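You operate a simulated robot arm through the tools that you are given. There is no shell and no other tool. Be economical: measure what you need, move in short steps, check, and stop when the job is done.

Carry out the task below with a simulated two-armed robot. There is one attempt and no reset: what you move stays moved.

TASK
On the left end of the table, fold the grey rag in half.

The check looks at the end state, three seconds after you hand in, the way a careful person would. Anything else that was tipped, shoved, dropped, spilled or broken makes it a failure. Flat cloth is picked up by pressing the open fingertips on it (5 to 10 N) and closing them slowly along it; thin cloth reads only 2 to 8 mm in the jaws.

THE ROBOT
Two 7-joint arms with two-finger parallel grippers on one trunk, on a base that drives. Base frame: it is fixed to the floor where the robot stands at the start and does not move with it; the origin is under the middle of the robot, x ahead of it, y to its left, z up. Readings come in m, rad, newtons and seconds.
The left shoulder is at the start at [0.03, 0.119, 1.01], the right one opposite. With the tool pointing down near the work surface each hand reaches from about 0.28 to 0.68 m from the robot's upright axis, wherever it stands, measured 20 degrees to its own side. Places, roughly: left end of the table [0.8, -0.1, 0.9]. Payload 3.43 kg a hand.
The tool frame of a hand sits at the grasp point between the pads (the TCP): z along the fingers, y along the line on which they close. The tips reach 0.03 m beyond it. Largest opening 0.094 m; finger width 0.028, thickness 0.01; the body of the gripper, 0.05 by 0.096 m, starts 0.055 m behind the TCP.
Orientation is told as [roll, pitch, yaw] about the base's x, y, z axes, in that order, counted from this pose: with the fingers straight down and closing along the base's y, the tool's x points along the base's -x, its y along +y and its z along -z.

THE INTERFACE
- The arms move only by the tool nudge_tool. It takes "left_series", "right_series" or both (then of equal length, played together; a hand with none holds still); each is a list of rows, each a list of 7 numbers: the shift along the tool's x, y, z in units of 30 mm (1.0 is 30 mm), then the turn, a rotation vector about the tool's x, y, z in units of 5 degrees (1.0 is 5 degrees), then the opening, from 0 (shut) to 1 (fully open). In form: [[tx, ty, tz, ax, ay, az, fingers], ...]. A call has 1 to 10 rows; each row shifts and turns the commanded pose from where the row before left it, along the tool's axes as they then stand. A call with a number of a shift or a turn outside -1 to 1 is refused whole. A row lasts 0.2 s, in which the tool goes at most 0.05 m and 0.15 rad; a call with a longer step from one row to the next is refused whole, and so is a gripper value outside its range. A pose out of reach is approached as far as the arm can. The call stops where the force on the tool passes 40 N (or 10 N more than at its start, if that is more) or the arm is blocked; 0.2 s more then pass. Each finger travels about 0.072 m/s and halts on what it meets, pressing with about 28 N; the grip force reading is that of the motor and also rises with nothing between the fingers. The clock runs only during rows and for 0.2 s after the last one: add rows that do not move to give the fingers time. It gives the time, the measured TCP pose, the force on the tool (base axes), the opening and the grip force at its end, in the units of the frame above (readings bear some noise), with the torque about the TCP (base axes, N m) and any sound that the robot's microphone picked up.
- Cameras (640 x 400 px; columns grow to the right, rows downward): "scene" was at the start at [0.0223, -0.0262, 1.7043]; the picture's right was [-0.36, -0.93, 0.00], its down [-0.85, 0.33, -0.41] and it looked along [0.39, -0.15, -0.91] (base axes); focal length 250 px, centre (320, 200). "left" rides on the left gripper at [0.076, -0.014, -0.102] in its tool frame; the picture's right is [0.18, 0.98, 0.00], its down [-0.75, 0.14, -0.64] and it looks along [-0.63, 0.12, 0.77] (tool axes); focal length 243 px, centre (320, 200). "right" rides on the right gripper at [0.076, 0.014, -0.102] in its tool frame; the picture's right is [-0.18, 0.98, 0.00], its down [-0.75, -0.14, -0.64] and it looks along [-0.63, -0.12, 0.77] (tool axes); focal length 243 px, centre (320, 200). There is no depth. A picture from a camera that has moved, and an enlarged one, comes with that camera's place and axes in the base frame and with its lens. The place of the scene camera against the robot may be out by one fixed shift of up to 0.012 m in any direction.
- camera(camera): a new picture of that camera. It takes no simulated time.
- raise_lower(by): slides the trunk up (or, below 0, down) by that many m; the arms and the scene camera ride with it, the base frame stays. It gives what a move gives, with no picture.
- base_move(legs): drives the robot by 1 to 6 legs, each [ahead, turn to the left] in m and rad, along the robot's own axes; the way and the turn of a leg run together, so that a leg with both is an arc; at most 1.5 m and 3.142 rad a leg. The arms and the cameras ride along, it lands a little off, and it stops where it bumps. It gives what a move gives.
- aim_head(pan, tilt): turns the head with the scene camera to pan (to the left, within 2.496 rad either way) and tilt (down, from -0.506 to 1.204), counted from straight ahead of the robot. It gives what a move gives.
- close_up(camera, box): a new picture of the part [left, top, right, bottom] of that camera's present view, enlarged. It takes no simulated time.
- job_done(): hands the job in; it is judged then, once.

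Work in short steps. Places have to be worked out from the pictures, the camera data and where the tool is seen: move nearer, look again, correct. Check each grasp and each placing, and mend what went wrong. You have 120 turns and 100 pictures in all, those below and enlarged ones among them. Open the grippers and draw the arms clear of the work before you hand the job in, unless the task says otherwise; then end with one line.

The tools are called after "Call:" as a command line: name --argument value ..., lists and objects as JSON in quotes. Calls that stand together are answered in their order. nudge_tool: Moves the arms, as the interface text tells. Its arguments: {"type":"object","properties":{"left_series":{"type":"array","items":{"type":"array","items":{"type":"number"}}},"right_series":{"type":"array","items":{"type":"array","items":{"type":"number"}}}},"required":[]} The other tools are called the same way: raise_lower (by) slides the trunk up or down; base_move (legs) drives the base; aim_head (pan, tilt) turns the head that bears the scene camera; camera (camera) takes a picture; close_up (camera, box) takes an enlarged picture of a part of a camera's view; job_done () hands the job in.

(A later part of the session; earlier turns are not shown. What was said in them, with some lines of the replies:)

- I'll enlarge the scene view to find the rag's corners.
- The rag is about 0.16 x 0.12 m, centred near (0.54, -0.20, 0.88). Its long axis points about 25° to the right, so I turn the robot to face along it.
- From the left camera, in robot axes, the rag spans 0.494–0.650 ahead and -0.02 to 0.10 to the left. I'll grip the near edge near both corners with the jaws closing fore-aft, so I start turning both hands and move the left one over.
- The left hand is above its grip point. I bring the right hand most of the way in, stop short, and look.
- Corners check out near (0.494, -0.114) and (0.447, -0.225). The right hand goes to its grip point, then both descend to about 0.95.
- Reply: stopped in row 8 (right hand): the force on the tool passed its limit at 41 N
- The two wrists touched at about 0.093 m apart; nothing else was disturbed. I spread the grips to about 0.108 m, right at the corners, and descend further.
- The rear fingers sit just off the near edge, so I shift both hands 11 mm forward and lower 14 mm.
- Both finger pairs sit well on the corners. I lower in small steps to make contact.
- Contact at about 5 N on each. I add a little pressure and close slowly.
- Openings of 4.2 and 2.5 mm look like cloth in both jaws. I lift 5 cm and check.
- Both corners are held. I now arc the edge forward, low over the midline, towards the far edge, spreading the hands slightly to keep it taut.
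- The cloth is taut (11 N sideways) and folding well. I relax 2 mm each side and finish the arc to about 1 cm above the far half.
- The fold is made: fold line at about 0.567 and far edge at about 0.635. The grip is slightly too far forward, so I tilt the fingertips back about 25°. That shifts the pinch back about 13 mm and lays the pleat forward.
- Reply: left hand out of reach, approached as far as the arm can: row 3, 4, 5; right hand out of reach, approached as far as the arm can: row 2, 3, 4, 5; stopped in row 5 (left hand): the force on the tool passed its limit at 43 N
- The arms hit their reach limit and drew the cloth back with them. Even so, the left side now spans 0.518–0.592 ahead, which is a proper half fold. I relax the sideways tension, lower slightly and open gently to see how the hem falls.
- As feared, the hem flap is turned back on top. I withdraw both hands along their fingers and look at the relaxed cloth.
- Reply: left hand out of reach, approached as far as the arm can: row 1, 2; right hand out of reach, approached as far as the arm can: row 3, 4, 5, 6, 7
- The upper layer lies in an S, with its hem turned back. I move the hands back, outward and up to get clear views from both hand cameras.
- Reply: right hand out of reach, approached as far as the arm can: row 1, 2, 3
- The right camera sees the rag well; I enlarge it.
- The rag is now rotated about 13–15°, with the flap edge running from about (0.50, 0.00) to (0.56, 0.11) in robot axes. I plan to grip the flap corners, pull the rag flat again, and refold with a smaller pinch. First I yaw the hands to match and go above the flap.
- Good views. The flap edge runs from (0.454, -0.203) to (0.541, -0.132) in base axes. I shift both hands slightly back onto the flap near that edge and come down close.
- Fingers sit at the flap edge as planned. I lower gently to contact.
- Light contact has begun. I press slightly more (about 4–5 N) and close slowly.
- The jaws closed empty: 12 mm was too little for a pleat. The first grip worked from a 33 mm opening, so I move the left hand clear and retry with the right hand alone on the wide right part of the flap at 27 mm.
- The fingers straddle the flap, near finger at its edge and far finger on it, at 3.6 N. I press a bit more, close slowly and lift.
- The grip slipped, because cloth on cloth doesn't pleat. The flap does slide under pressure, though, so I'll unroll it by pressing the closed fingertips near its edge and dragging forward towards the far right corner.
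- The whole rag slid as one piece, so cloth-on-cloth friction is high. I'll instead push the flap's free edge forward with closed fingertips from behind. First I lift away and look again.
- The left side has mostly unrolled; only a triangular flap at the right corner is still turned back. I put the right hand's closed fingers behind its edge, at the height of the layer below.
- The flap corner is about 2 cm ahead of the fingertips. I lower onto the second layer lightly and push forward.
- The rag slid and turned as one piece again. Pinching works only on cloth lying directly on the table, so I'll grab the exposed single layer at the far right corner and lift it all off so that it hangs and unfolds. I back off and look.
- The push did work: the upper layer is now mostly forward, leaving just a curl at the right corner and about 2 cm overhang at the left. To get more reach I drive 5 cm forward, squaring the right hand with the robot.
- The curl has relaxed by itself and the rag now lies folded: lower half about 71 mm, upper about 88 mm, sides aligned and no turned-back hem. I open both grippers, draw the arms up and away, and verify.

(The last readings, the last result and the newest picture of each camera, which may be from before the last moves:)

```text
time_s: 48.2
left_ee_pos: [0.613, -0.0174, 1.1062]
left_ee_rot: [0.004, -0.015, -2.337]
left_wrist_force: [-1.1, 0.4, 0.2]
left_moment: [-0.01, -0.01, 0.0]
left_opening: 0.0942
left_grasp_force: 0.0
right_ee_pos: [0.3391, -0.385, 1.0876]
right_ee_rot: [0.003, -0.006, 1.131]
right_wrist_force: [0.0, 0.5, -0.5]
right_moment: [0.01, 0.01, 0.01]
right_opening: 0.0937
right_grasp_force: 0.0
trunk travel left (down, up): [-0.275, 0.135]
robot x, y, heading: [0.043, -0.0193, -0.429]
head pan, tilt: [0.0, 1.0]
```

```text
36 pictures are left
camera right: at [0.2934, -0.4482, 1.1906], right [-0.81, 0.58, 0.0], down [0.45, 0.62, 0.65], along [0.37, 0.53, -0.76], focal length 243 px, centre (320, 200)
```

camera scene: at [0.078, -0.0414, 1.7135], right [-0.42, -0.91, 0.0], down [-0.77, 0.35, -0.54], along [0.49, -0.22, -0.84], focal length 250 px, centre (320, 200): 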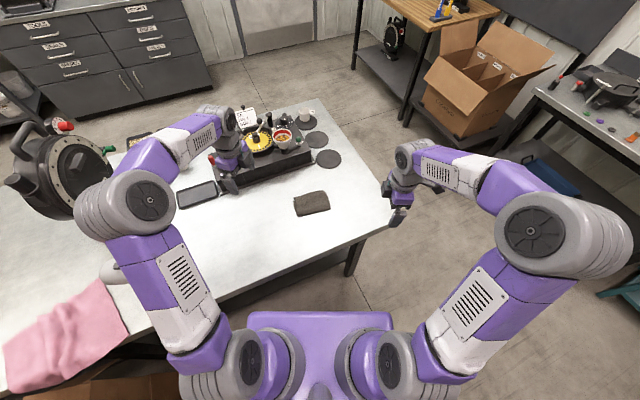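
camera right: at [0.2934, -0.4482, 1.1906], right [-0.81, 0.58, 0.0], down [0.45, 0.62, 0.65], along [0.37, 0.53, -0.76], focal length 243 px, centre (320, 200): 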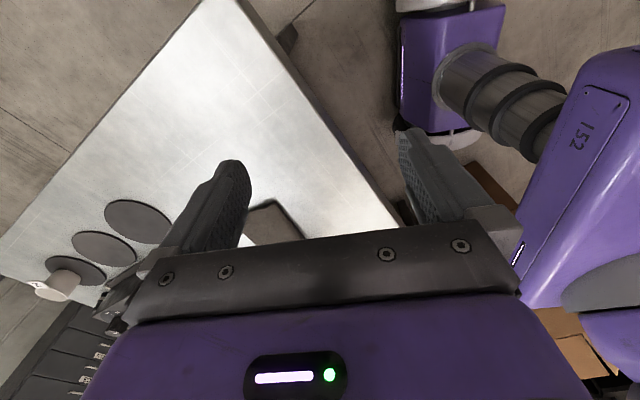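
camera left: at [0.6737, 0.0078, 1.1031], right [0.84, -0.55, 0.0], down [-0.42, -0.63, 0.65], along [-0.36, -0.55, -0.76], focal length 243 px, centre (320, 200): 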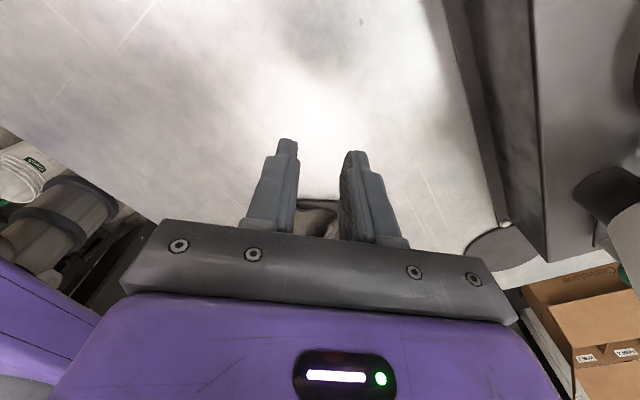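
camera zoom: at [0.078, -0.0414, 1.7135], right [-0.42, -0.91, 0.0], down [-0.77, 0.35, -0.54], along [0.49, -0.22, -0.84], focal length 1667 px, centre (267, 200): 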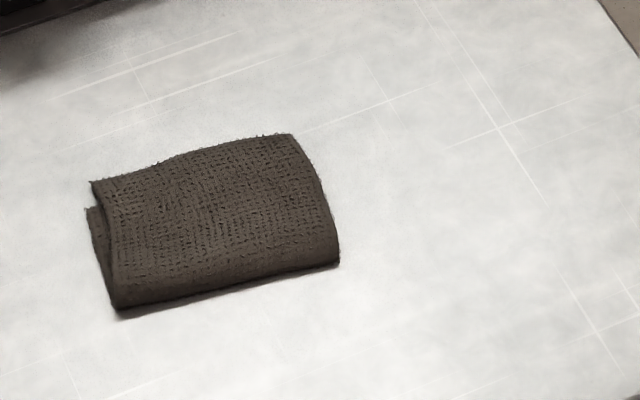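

The rag lies neatly folded, and nothing else on the table has moved. I pull the left arm back from over the stove area, then hand in.

Call:
nudge_tool --left_series '[[-0.3, -0.85, -0.2, 0, 0, 0, 1], [-0.3, -0.85, -0.2, 0, 0, 0, 1], [-0.3, -0.85, 0, 0, 0, 0, 1], [-0.3, -0.85, 0, 0, 0, 0, 1], [0, 0, 0, 0, 0, 0, 1]]'

Call:
close_up --camera "scene" --box '[160, 90, 400, 240]'

```text
time_s: 49.4
left_ee_pos: [0.516, 0.03, 1.1177]
left_ee_rot: [0.005, -0.014, -2.336]
left_wrist_force: [0.8, 0.0, 0.1]
left_moment: [-0.01, 0.02, -0.03]
left_opening: 0.094
left_grasp_force: 0.1
right_ee_pos: [0.3392, -0.3855, 1.0879]
right_ee_rot: [0.001, -0.006, 1.133]
right_wrist_force: [-0.1, -0.3, -0.1]
right_moment: [0.03, 0.01, 0.02]
right_opening: 0.0942
right_grasp_force: 0.0
trunk travel left (down, up): [-0.275, 0.135]
robot x, y, heading: [0.0484, -0.0171, -0.427]
head pan, tilt: [0.0, 1.0]
```

```text
2.67 times, centred on (280, 165) of scene
camera zoom: at [0.0778, -0.0419, 1.7136], right [-0.42, -0.91, 0.0], down [-0.77, 0.35, -0.54], along [0.49, -0.22, -0.84], focal length 667 px, centre (427, 293)
```

zoom: 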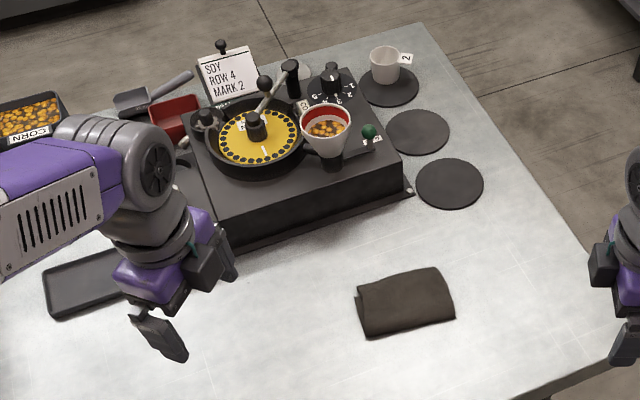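

The rag is folded, the arms are clear with grippers open, and everything else stands as it did. Handing in.

Call:
job_done

```text
The job is handed in.
```

The grey rag is folded in half on the left end of the table, though the top half overhangs the lower one by about 2 cm at the far edge; nothing else on the table was moved.
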